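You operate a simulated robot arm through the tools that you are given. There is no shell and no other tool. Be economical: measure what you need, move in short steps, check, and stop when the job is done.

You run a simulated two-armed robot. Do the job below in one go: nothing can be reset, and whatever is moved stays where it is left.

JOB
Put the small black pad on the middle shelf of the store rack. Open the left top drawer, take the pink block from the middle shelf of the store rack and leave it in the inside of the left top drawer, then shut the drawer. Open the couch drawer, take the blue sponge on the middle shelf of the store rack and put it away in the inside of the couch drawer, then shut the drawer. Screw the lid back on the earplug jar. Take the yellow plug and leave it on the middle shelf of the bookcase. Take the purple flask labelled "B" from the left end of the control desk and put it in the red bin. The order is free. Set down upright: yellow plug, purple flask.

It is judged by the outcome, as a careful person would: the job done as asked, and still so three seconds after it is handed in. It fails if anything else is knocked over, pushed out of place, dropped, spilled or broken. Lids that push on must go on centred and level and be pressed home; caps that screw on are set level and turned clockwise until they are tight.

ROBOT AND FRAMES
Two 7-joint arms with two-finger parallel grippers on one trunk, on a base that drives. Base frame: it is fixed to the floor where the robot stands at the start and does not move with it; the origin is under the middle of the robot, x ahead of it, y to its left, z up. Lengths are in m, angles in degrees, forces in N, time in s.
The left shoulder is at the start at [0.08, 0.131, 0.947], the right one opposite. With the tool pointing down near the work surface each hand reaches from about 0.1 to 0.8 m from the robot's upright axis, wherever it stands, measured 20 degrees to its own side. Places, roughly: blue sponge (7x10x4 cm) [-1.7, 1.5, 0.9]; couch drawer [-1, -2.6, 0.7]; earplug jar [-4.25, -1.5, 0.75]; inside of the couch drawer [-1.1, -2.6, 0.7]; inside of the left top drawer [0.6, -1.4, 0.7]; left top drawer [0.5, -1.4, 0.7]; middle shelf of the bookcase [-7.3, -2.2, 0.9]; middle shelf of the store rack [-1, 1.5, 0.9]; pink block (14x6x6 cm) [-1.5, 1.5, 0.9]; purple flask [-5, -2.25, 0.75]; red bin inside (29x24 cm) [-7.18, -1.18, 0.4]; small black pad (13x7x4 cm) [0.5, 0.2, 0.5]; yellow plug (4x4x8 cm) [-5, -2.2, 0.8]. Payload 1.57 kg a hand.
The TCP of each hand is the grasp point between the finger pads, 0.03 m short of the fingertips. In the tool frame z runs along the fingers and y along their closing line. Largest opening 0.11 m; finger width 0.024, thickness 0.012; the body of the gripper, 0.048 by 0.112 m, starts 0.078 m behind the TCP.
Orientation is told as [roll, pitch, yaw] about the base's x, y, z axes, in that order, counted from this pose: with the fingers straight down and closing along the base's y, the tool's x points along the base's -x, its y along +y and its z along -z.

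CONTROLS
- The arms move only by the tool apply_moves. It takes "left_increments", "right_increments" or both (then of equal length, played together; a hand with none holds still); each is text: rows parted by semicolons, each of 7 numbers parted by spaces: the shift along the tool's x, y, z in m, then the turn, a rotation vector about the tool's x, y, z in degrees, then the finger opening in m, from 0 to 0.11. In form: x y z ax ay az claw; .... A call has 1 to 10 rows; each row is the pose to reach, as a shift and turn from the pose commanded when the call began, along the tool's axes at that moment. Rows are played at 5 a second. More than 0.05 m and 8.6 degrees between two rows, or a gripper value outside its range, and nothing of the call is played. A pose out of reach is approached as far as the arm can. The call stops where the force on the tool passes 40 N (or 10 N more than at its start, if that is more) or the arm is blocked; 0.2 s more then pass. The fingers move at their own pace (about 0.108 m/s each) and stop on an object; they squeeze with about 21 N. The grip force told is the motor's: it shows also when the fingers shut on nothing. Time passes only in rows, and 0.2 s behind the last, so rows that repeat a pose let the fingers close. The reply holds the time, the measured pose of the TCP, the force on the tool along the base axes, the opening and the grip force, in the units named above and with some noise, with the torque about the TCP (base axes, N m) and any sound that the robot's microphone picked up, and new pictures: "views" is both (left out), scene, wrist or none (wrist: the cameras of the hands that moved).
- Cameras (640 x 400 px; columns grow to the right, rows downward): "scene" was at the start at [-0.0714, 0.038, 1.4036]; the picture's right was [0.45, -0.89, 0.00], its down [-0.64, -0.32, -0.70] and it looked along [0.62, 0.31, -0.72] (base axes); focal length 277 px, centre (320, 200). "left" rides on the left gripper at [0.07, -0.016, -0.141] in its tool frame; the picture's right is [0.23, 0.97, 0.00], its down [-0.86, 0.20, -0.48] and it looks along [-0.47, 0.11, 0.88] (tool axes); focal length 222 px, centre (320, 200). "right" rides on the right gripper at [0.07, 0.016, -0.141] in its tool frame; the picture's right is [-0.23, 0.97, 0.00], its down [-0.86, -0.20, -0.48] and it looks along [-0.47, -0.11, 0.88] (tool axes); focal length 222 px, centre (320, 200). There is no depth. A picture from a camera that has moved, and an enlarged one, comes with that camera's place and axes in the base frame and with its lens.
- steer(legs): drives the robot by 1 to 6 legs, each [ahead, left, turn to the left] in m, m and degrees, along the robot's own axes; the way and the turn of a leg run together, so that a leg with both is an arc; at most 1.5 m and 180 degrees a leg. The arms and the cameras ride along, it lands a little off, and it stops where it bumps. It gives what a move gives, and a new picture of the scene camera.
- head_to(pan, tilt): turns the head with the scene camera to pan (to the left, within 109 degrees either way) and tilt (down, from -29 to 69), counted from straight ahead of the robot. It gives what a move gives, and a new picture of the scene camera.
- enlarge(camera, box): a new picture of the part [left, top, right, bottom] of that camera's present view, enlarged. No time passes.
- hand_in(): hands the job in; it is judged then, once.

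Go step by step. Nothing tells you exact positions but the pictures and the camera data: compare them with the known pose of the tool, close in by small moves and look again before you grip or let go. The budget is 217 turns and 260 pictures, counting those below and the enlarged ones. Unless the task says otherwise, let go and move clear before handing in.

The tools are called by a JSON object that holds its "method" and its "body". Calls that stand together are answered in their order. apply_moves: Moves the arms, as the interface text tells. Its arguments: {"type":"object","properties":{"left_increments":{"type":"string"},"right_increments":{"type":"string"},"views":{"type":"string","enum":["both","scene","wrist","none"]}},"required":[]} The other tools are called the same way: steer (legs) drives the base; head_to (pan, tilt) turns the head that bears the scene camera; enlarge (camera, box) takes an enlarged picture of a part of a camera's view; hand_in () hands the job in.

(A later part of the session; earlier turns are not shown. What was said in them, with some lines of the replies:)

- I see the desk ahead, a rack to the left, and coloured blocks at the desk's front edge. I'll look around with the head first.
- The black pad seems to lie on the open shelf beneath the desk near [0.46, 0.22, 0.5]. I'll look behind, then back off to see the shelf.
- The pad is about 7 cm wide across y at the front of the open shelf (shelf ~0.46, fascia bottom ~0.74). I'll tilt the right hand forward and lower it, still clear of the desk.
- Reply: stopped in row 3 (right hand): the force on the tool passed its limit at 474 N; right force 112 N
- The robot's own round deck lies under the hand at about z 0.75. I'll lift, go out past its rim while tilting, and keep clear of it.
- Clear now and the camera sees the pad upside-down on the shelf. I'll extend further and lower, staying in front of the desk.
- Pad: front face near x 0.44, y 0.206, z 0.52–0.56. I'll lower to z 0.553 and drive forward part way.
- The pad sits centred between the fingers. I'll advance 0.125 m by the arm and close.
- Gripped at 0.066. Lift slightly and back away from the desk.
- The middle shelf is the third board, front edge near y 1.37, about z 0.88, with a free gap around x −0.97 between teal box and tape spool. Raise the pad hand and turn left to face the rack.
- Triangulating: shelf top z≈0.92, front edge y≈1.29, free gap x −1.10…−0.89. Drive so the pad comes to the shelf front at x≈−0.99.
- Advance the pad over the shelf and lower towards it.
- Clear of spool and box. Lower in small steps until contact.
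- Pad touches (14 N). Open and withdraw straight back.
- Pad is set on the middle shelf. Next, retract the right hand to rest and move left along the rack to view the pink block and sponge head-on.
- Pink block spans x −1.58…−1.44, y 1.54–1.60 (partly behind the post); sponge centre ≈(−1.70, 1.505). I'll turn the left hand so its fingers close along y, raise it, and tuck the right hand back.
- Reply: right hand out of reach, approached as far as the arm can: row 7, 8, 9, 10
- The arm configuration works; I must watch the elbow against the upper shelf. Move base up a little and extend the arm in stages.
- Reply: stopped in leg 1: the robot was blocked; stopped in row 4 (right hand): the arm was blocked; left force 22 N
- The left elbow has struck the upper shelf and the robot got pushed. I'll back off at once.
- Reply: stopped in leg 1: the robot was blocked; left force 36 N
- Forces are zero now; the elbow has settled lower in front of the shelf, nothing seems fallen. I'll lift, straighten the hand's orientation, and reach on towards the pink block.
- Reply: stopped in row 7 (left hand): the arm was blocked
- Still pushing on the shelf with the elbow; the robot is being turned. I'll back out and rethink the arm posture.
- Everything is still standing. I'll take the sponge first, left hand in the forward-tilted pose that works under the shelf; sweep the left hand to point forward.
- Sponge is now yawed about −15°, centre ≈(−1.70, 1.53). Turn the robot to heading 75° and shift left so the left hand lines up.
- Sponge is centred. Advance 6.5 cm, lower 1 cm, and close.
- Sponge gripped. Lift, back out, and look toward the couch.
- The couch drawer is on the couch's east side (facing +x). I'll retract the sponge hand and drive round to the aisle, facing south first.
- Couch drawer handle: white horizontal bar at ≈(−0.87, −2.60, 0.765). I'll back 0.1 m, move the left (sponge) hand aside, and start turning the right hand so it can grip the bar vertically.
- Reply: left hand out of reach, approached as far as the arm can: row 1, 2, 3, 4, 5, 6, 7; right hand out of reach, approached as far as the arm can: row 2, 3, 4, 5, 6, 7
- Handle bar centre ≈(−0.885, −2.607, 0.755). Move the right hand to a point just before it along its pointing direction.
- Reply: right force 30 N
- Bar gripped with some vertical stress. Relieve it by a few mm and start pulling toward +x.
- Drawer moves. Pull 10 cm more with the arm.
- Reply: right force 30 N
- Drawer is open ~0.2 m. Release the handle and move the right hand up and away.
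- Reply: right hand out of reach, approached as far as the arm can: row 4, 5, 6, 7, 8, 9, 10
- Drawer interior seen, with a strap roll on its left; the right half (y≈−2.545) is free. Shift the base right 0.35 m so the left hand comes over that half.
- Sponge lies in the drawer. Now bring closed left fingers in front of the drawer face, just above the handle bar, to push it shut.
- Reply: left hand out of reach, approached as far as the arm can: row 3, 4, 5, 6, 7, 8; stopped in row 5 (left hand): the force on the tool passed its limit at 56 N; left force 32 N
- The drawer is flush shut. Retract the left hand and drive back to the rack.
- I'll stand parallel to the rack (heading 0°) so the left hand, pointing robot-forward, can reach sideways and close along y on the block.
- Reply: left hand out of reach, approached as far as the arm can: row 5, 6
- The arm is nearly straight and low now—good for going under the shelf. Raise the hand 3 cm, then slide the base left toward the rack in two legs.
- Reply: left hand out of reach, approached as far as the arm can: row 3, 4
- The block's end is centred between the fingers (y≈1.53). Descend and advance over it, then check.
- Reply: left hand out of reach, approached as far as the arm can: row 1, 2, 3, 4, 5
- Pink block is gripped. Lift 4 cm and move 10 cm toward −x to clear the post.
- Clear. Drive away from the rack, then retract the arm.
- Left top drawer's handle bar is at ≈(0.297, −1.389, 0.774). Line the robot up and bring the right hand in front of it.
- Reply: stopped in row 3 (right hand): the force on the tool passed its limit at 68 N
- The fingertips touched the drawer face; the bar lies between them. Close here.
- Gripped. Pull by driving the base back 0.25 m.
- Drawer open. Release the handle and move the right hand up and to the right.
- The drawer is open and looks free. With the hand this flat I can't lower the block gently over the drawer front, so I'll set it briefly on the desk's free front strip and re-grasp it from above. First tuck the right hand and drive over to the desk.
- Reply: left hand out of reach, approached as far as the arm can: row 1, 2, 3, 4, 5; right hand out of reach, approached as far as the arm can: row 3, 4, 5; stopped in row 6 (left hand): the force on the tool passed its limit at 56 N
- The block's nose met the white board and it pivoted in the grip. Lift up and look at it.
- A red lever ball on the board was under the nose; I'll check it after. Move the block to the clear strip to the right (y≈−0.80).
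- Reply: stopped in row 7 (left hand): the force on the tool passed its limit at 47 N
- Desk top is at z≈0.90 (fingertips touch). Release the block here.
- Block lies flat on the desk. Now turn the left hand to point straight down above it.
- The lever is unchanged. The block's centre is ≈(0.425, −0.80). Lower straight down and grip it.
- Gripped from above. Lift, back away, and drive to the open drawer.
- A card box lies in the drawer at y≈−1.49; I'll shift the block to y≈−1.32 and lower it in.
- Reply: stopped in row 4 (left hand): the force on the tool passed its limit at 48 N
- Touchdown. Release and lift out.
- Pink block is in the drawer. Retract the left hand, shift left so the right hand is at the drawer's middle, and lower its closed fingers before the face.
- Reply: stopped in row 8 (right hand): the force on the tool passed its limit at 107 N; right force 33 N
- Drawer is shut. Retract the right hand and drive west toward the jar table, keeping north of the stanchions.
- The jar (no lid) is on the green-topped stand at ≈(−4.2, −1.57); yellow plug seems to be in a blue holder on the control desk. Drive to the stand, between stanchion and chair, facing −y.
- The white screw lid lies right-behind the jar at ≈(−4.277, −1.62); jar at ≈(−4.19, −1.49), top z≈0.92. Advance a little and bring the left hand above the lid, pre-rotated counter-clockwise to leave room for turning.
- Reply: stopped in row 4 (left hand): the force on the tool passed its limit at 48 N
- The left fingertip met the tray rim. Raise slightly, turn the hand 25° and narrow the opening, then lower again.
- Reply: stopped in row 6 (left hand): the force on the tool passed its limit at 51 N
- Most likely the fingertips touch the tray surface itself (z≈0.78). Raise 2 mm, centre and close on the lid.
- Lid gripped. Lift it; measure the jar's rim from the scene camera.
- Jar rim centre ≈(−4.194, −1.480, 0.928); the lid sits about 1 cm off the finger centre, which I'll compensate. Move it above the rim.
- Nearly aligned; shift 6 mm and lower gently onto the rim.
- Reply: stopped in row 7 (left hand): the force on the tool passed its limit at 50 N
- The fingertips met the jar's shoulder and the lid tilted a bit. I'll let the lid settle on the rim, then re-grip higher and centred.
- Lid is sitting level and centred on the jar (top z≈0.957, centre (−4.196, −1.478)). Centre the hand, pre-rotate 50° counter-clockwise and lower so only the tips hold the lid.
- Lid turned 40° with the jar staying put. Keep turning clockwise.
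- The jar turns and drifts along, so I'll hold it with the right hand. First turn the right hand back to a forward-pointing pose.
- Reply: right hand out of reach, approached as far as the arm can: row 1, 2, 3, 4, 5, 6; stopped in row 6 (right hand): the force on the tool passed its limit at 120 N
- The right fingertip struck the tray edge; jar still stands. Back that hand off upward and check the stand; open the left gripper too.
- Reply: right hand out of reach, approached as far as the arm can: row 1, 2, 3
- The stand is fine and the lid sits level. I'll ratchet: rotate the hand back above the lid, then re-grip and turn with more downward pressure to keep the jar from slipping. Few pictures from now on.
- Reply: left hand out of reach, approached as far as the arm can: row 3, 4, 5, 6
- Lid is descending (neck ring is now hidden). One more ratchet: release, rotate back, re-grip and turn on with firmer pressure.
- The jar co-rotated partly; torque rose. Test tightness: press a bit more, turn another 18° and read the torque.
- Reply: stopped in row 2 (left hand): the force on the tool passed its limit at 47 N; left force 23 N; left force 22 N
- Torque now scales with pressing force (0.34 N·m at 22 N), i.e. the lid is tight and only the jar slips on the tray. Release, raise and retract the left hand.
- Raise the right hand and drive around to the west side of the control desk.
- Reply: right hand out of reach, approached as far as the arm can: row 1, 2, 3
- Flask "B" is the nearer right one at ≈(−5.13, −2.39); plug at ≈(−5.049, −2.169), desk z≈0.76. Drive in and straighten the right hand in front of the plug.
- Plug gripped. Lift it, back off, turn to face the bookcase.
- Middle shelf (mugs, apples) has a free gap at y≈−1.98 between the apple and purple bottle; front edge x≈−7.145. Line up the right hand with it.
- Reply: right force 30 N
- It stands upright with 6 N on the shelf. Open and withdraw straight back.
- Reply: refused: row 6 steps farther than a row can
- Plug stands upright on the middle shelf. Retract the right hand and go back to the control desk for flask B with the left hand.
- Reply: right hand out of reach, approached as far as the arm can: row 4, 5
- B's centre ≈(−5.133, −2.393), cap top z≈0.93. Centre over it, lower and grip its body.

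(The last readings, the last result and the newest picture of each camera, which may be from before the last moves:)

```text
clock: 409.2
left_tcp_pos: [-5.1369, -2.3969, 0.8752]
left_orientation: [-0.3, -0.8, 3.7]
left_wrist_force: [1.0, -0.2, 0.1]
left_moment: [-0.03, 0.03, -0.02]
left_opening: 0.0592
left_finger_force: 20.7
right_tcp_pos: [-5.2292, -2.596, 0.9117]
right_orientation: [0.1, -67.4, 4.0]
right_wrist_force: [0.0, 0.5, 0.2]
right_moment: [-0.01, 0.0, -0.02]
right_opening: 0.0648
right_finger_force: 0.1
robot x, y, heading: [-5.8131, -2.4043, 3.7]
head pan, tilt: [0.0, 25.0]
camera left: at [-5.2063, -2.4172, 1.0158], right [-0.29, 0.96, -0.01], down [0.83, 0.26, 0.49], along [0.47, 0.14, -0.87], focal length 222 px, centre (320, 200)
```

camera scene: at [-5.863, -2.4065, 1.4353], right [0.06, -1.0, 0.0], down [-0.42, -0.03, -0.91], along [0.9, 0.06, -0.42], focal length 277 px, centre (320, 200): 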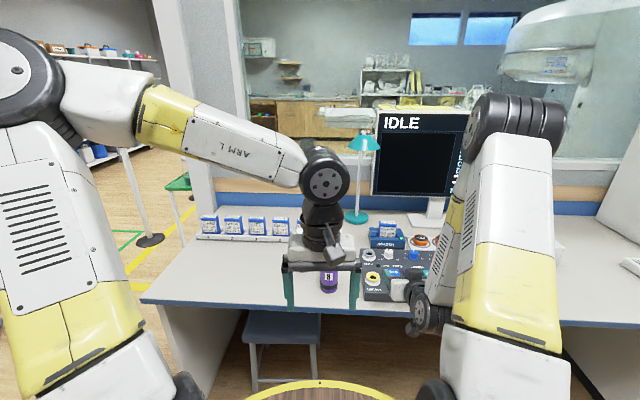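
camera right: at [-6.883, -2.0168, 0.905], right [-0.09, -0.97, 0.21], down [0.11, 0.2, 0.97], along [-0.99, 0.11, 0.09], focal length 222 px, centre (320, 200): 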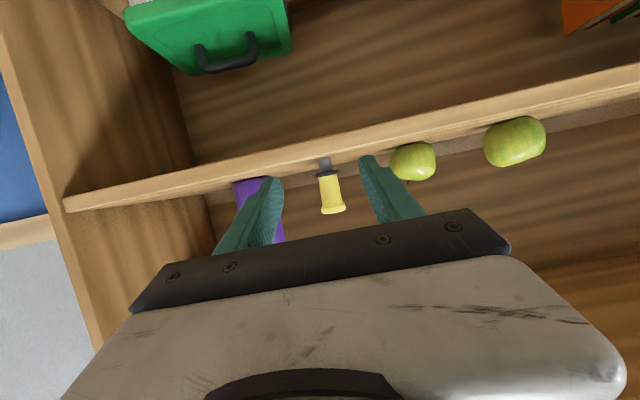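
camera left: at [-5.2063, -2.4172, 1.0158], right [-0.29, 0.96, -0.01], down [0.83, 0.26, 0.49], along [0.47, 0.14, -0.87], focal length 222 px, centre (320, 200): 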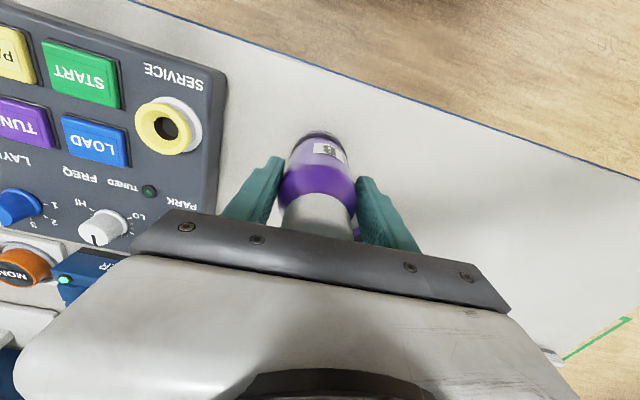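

Flask B gripped. Lift it and drive toward the red bin.

{"method": "apply_moves", "body": {"left_increments": "0 0 -0.045 0 0 0 0.05; 0 0 -0.09 0 0 0 0.05; 0 0 -0.135 0 0 0 0.05; 0 0 -0.18 0 0 0 0.05; 0 0 -0.21 0 0 0 0.05", "views": "none"}}

{"method": "steer", "body": {"legs": [[-0.25, 0, 0], [0, 1.2, 0], [0, 0, 176.5]]}}

{"method": "head_to", "body": {"pan": 0, "tilt": 40}}

```text
clock: 410.4
left_tcp_pos: [-5.1355, -2.3974, 1.0862]
left_orientation: [-0.3, -0.8, 3.8]
left_wrist_force: [0.1, 0.0, -2.1]
left_moment: [0.01, 0.06, -0.01]
left_opening: 0.059
left_finger_force: 21.4
right_tcp_pos: [-5.229, -2.5965, 0.9119]
right_orientation: [0.0, -67.4, 4.0]
right_wrist_force: [0.1, -1.3, -0.3]
right_moment: [-0.02, -0.02, -0.01]
right_opening: 0.0649
right_finger_force: 0.0
robot x, y, heading: [-5.8121, -2.4031, 3.6]
head pan, tilt: [0.0, 25.0]
```

```text
clock: 425.1
left_tcp_pos: [-6.8211, -1.1571, 1.0845]
left_orientation: [-0.4, -0.8, 178.0]
left_wrist_force: [1.0, -0.3, -2.1]
left_moment: [-0.01, -0.04, -0.01]
left_opening: 0.0588
left_finger_force: 21.4
right_tcp_pos: [-6.7097, -0.9659, 0.9112]
right_orientation: [0.0, -67.4, 178.4]
right_wrist_force: [0.5, 0.4, -0.1]
right_moment: [0.0, 0.02, -0.01]
right_opening: 0.065
right_finger_force: 0.1
robot x, y, heading: [-6.1487, -1.2109, 178.0]
head pan, tilt: [0.0, 25.0]
camera scene: at [-6.1052, -1.2151, 1.4353], right [0.04, 1.0, 0.0], down [0.42, -0.02, -0.91], along [-0.91, 0.03, -0.42], focal length 277 px, centre (320, 200)
```

scene: 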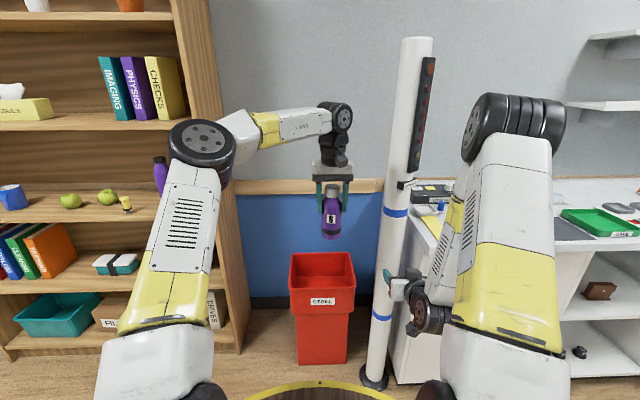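

```text
clock: 425.9
left_tcp_pos: [-6.8214, -1.1559, 1.0848]
left_orientation: [-0.4, -0.7, 178.0]
left_wrist_force: [-0.3, -0.5, -2.6]
left_moment: [-0.03, -0.04, 0.0]
left_opening: 0.0587
left_finger_force: 21.5
right_tcp_pos: [-6.7087, -0.9674, 0.9119]
right_orientation: [0.2, -67.4, 178.3]
right_wrist_force: [0.4, -0.4, 0.6]
right_moment: [-0.01, -0.01, 0.03]
right_opening: 0.0646
right_finger_force: 0.1
robot x, y, heading: [-6.1504, -1.2145, 178.0]
head pan, tilt: [0.0, 40.0]
camera scene: at [-6.0981, -1.2154, 1.412], right [0.04, 1.0, 0.0], down [0.64, -0.02, -0.77], along [-0.77, 0.03, -0.64], focal length 277 px, centre (320, 200)
```

scene: 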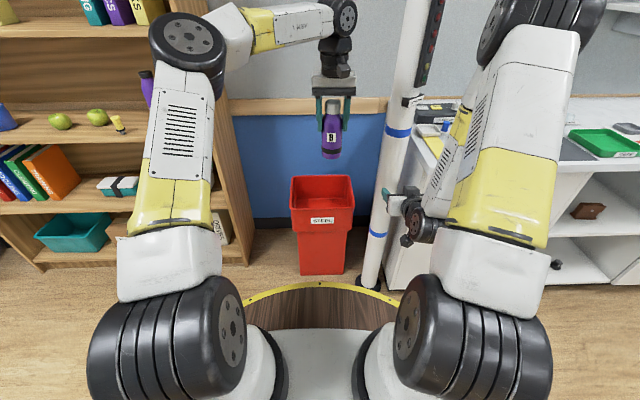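

Bin rim spans x −7.05…−7.28 around y≈−1.17, top z≈0.58. The right hand would hit the pole, so tuck it down-pointing and back first, then approach with the flask.

{"method": "apply_moves", "body": {"right_increments": "0.0048 0 -0.0278 0 8.4 0 0.06; 0.0096 0 -0.0555 0 16.8 0 0.06; 0.0144 0 -0.0833 0 25.2 0 0.06; 0.0193 0 -0.111 0 33.6 0 0.06; 0.0241 0 -0.1388 0 42 0 0.06; 0.0289 0 -0.1665 0 50.4 0 0.06; 0.0337 0 -0.1943 0 58.8 0 0.06; 0.0385 0 -0.222 0 67 0 0.06; 0.0385 0 -0.222 0 67 0 0.06", "views": "none"}}

{"method": "steer", "body": {"legs": [[0.33, 0, 2]]}}

{"method": "enlarge", "body": {"camera": "left", "box": [0, 0, 640, 400]}}

```text
clock: 427.9
left_tcp_pos: [-6.8222, -1.1552, 1.0855]
left_orientation: [-0.3, -0.8, 178.0]
left_wrist_force: [-0.2, 0.4, -2.4]
left_moment: [0.0, -0.04, 0.0]
left_opening: 0.0585
left_finger_force: 21.0
right_tcp_pos: [-6.4888, -0.9715, 0.9605]
right_orientation: [-0.1, -0.3, 178.4]
right_wrist_force: [-0.4, 0.0, -0.1]
right_moment: [0.01, -0.04, -0.02]
right_opening: 0.0598
right_finger_force: 0.0
right hand out of reach, approached as far as the arm can: row 1, 2, 3, 4, 5, 6
robot x, y, heading: [-6.1502, -1.2154, 178.0]
head pan, tilt: [0.0, 40.0]
```

```text
clock: 430.0
left_tcp_pos: [-7.1421, -1.1585, 1.0852]
left_orientation: [-0.3, -0.8, 179.0]
left_wrist_force: [0.5, 1.1, -2.3]
left_moment: [0.01, -0.04, -0.03]
left_opening: 0.0587
left_finger_force: 20.9
right_tcp_pos: [-6.8127, -0.969, 0.9618]
right_orientation: [0.1, -0.4, 179.3]
right_wrist_force: [1.0, -0.2, -0.2]
right_moment: [0.02, 0.04, -0.03]
right_opening: 0.0602
right_finger_force: 0.1
robot x, y, heading: [-6.466, -1.2056, 178.9]
head pan, tilt: [0.0, 40.0]
camera scene: at [-6.4183, -1.2058, 1.412], right [0.02, 1.0, 0.0], down [0.64, -0.01, -0.77], along [-0.77, 0.01, -0.64], focal length 277 px, centre (320, 200)
```

scene: 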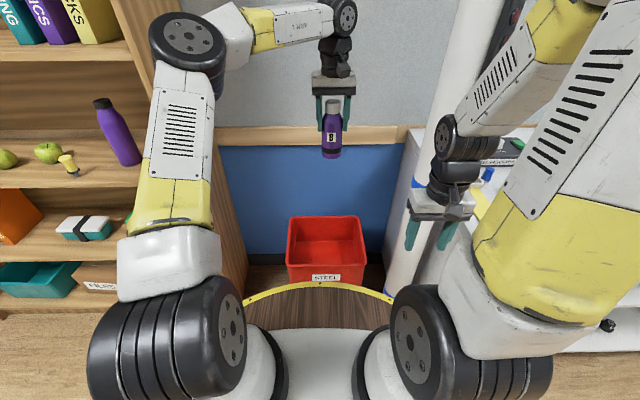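

```text
1.00 times, centred on (320, 200) of left (not enlarged: the box is as wide or as high as the picture)
camera zoom: at [-7.0708, -1.1449, 1.2266], right [0.21, -0.98, -0.01], down [-0.85, -0.19, 0.49], along [-0.48, -0.1, -0.87], focal length 222 px, centre (320, 200)
```

zoom: 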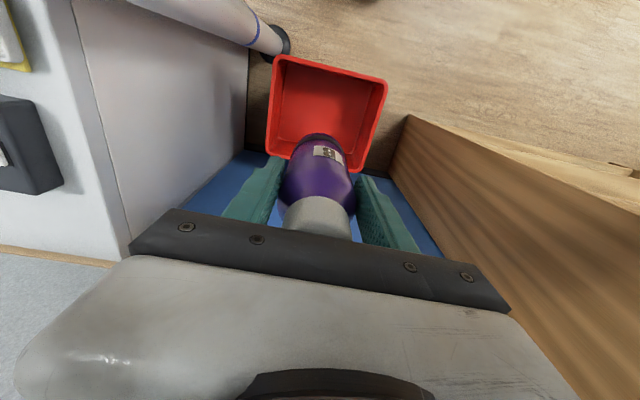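

Bin centre ≈(−7.16, −1.167). Centre the flask and lower to just above the rim.

{"method": "apply_moves", "body": {"left_increments": "-0.01 0.005 0 0 0 0 0.05; -0.02 0.009 0.04 0 0 0 0.05; -0.02 0.009 0.085 0 0 0 0.05; -0.02 0.009 0.13 0 0 0 0.05; -0.02 0.009 0.175 0 0 0 0.05; -0.02 0.009 0.22 0 0 0 0.05; -0.02 0.009 0.265 0 0 0 0.05; -0.02 0.009 0.31 0 0 0 0.05; -0.02 0.009 0.345 0 0 0 0.05; -0.02 0.009 0.345 0 0 0 0.05"}}

```text
clock: 432.2
left_tcp_pos: [-7.1667, -1.1651, 0.7404]
left_orientation: [-0.3, -0.9, 179.0]
left_wrist_force: [-0.1, 0.5, -2.1]
left_moment: [0.0, -0.03, 0.0]
left_opening: 0.0587
left_finger_force: 20.9
right_tcp_pos: [-6.8126, -0.9682, 0.9617]
right_orientation: [0.1, -0.4, 179.4]
right_wrist_force: [0.5, -0.1, 0.3]
right_moment: [0.0, 0.02, -0.03]
right_opening: 0.06
right_finger_force: 0.1
robot x, y, heading: [-6.47, -1.2039, 179.3]
head pan, tilt: [0.0, 40.0]
camera scene: at [-6.4183, -1.2058, 1.412], right [0.02, 1.0, 0.0], down [0.64, -0.01, -0.77], along [-0.77, 0.01, -0.64], focal length 277 px, centre (320, 200)
camera left: at [-7.0953, -1.1519, 0.8811], right [0.21, -0.98, -0.01], down [-0.85, -0.19, 0.49], along [-0.48, -0.1, -0.87], focal length 222 px, centre (320, 200)
```

scene: 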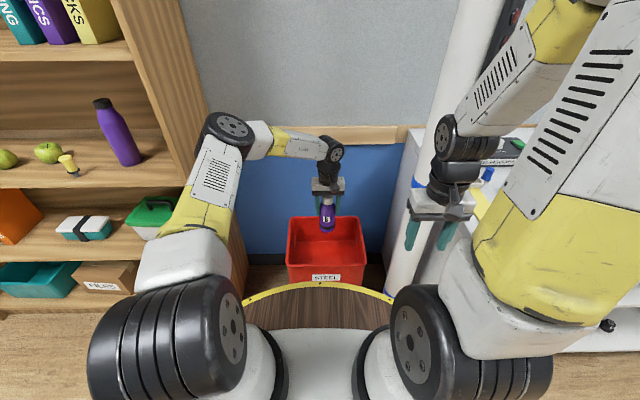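
left: 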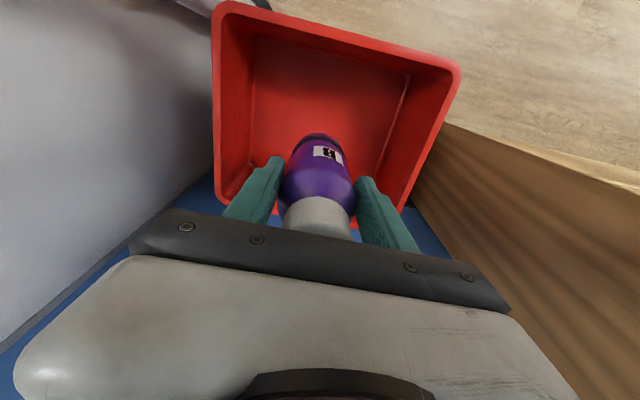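

{"method": "apply_moves", "body": {"left_increments": "0.015 0.006 0.02 0 0 0 0.05; 0.015 0.006 0.06 0 0 0 0.05; 0.015 0.006 0.1 0 0 0 0.05; 0.015 0.006 0.13 0 0 0 0.05; 0.015 0.006 0.145 0 0 0 0.05; 0.015 0.006 0.16 0 0 0 0.05; 0.015 0.006 0.17 0 0 0 0.05; 0.015 0.006 0.18 0 0 0 0.05", "views": "wrist"}}

```text
clock: 434.0
left_tcp_pos: [-7.1543, -1.1715, 0.5615]
left_orientation: [-0.4, -0.8, 178.9]
left_wrist_force: [0.5, -0.6, -1.3]
left_moment: [-0.02, -0.04, -0.04]
left_opening: 0.0584
left_finger_force: 20.9
right_tcp_pos: [-6.8143, -0.9686, 0.9616]
right_orientation: [0.0, -0.4, 179.4]
right_wrist_force: [0.0, 0.6, 0.2]
right_moment: [0.01, -0.02, -0.06]
right_opening: 0.0601
right_finger_force: 0.0
robot x, y, heading: [-6.4685, -1.2028, 179.1]
head pan, tilt: [0.0, 40.0]
camera left: at [-7.0826, -1.1572, 0.7017], right [0.21, -0.98, -0.01], down [-0.85, -0.19, 0.49], along [-0.48, -0.1, -0.87], focal length 222 px, centre (320, 200)
```

left: 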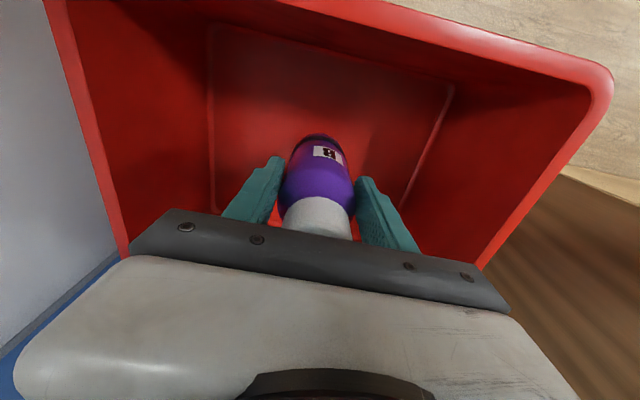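

{"method": "apply_moves", "body": {"left_increments": "0 0 0.005 0 0 0 0.05; 0 0 0.01 0 0 0 0.05; 0 0 0.015 0 0 0 0.05; 0 0 0.02 0 0 0 0.05; 0 0 0.025 0 0 0 0.05; 0 0 0.03 0 0 0 0.05; 0 0 0.035 0 0 0 0.05; 0 0 0.04 0 0 0 0.05", "views": "none"}}

```text
clock: 435.8
left_tcp_pos: [-7.1544, -1.1707, 0.5223]
left_orientation: [-0.3, -0.8, 179.0]
left_wrist_force: [-0.1, 0.1, -2.6]
left_moment: [-0.01, -0.02, -0.01]
left_opening: 0.0585
left_finger_force: 21.1
right_tcp_pos: [-6.8138, -0.9696, 0.9606]
right_orientation: [0.0, -0.3, 179.5]
right_wrist_force: [0.3, -0.1, 0.8]
right_moment: [0.01, -0.02, -0.01]
right_opening: 0.0598
right_finger_force: 0.0
robot x, y, heading: [-6.4673, -1.2054, 178.8]
head pan, tilt: [0.0, 40.0]
```

{"method": "apply_moves", "body": {"left_increments": "0 0 0.005 0 0 0 0.05; 0 0 0.01 0 0 0 0.05; 0 0 0.015 0 0 0 0.05; 0 0 0.02 0 0 0 0.05; 0 0 0.025 0 0 0 0.05; 0 0 0.03 0 0 0 0.05; 0 0 0.035 0 0 0 0.05; 0 0 0.04 0 0 0 0.05", "views": "wrist"}}

```text
clock: 436.3
left_tcp_pos: [-7.1579, -1.1688, 0.5196]
left_orientation: [-0.3, -0.9, 179.2]
left_wrist_force: [1.8, -0.2, 8.1]
left_moment: [-0.06, 0.26, 0.03]
left_opening: 0.0586
left_finger_force: 21.0
right_tcp_pos: [-6.8134, -0.9688, 0.961]
right_orientation: [0.1, -0.4, 179.5]
right_wrist_force: [0.4, -0.5, 0.1]
right_moment: [0.0, 0.01, -0.02]
right_opening: 0.0601
right_finger_force: 0.0
robot x, y, heading: [-6.468, -1.2062, 179.0]
head pan, tilt: [0.0, 40.0]
stopped in row 2 (left hand): the force on the tool passed its limit at 51 N (the readings are from after the stop); the commanded pose is now the measured one
camera left: at [-7.0851, -1.1557, 0.6607], right [0.21, -0.98, -0.01], down [-0.85, -0.19, 0.49], along [-0.48, -0.1, -0.87], focal length 222 px, centre (320, 200)
```

left: 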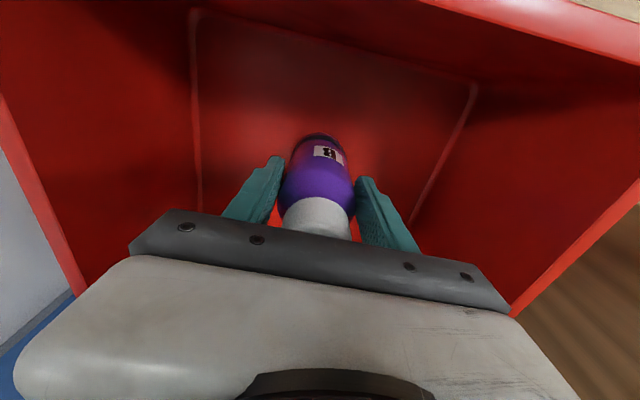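

The flask has touched the bin floor (z≈0.40). Release and lift straight up.

{"method": "apply_moves", "body": {"left_increments": "0 0 -0.001 0 0 0 0.065; 0 0 -0.001 0 0 0 0.08; 0 0 -0.001 0 0 0 0.085; 0 0 -0.03 0 0 0 0.085; 0 0 -0.07 0 0 0 0.085; 0 0 -0.115 0 0 0 0.085; 0 0 -0.16 0 0 0 0.085; 0 0 -0.205 0 0 0 0.085; 0 0 -0.25 0 0 0 0.085; 0 0 -0.295 0 0 0 0.085"}}

```text
clock: 438.5
left_tcp_pos: [-7.1525, -1.1747, 0.8153]
left_orientation: [-0.4, -0.9, 179.1]
left_wrist_force: [-0.3, -1.2, -0.3]
left_moment: [-0.03, 0.0, 0.0]
left_opening: 0.0852
left_finger_force: 0.1
right_tcp_pos: [-6.8132, -0.9701, 0.9609]
right_orientation: [0.0, -0.4, 179.3]
right_wrist_force: [0.4, -0.2, -1.1]
right_moment: [-0.03, -0.02, 0.01]
right_opening: 0.06
right_finger_force: 0.1
robot x, y, heading: [-6.468, -1.2067, 178.9]
head pan, tilt: [0.0, 40.0]
camera scene: at [-6.4184, -1.2058, 1.412], right [0.02, 1.0, 0.0], down [0.64, -0.01, -0.77], along [-0.77, 0.01, -0.64], focal length 277 px, centre (320, 200)
camera left: at [-7.0813, -1.1604, 0.9568], right [0.21, -0.98, -0.01], down [-0.85, -0.19, 0.49], along [-0.48, -0.1, -0.87], focal length 222 px, centre (320, 200)
```

scene: 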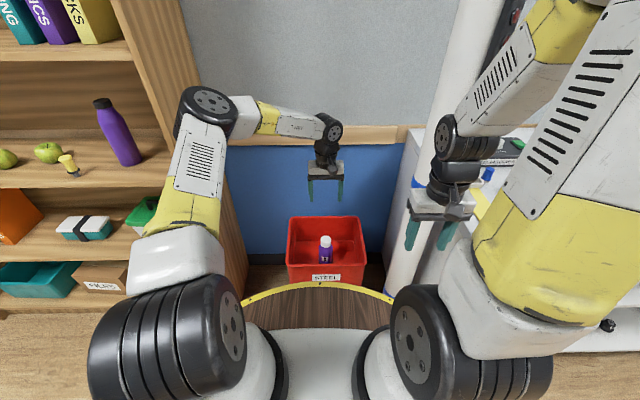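
left: 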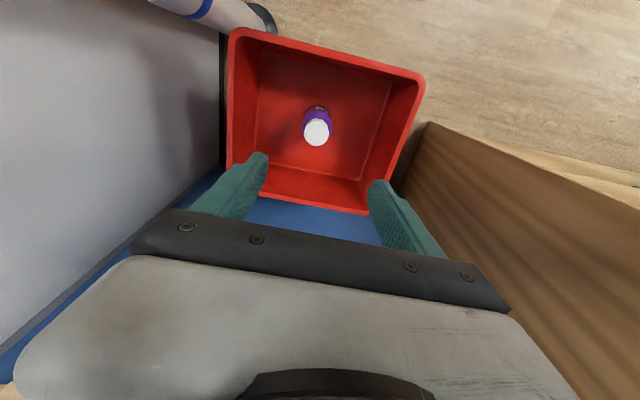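

{"method": "enlarge", "body": {"camera": "scene", "box": [0, 80, 180, 220]}}

```text
2.86 times, centred on (90, 150) of scene
camera zoom: at [-6.4184, -1.2058, 1.412], right [0.02, 1.0, 0.0], down [0.64, -0.01, -0.77], along [-0.77, 0.01, -0.64], focal length 791 px, centre (977, 343)
```

zoom: 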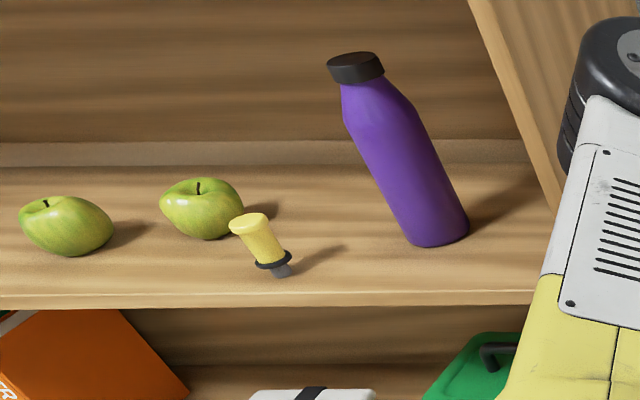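

All placed. Move clear of the bin and take a last look at the jar.

{"method": "steer", "body": {"legs": [[-0.4, 0, 0], [0, 0, 165]]}}

{"method": "enlarge", "body": {"camera": "scene", "box": [240, 20, 400, 120]}}

```text
clock: 447.8
left_tcp_pos: [-5.4039, -1.4345, 0.8161]
left_orientation: [-0.2, -0.9, -16.7]
left_wrist_force: [-0.6, -0.8, -0.9]
left_moment: [0.01, -0.02, 0.02]
left_opening: 0.0853
left_finger_force: 0.1
right_tcp_pos: [-5.7877, -1.5397, 0.961]
right_orientation: [-0.1, -0.4, -16.5]
right_wrist_force: [-1.1, -1.0, -0.2]
right_moment: [-0.03, -0.03, 0.02]
right_opening: 0.0601
right_finger_force: 0.1
robot x, y, heading: [-6.0542, -1.2176, -16.9]
head pan, tilt: [0.0, 40.0]
camera scene: at [-6.1096, -1.2001, 1.412], right [-0.29, -0.96, 0.0], down [-0.62, 0.19, -0.77], along [0.73, -0.22, -0.64], focal length 277 px, centre (320, 200)
```

scene: 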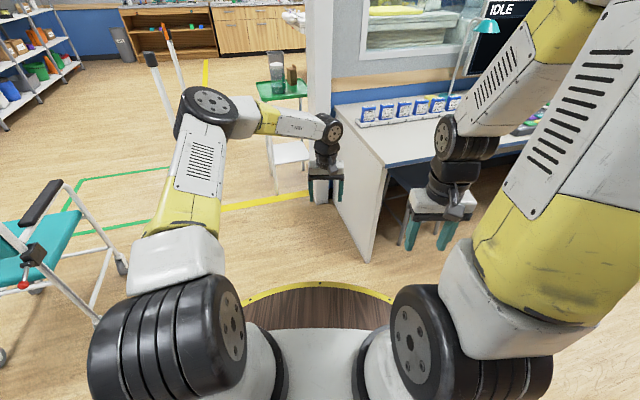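

```text
4.00 times, centred on (320, 70) of scene
camera zoom: at [-6.1096, -1.2001, 1.412], right [-0.29, -0.96, 0.0], down [-0.62, 0.19, -0.77], along [0.73, -0.22, -0.64], focal length 1107 px, centre (320, 720)
```

zoom: 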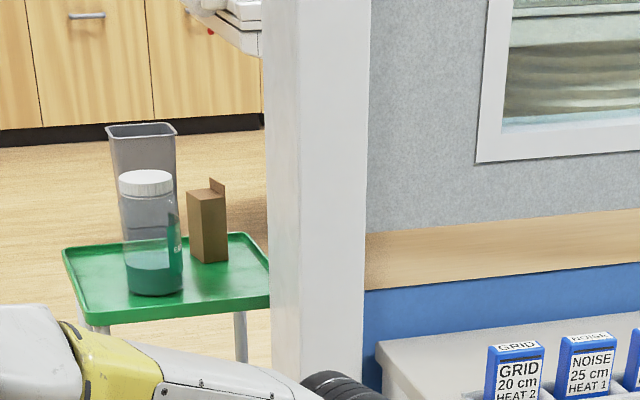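

The lid sits level and tight on the upright jar, the flask is upright in the bin, the plug is upright on the shelf, and both hands are clear. I'm handing the job in.

{"method": "hand_in", "body": {}}

```text
The job is handed in.
```

I did all six parts and handed the job in.

- **Black pad:** it is on the middle shelf of the store rack.
- **Pink block:** it is in the left top drawer, which is shut.
- **Blue sponge:** it is in the couch drawer, which is shut.
- **Earplug jar:** the lid is on, level and screwed tight. The jar turned and shifted a few centimetres on its tray while I screwed it.
- **Yellow plug:** it stands upright on the middle shelf of the bookcase.
- **Purple flask "B":** it stands upright in the red bin.

On the way, the left arm hit the rack's upper shelf and a fingertip hit the jar stand's tray. The pictures showed nothing knocked over by either.
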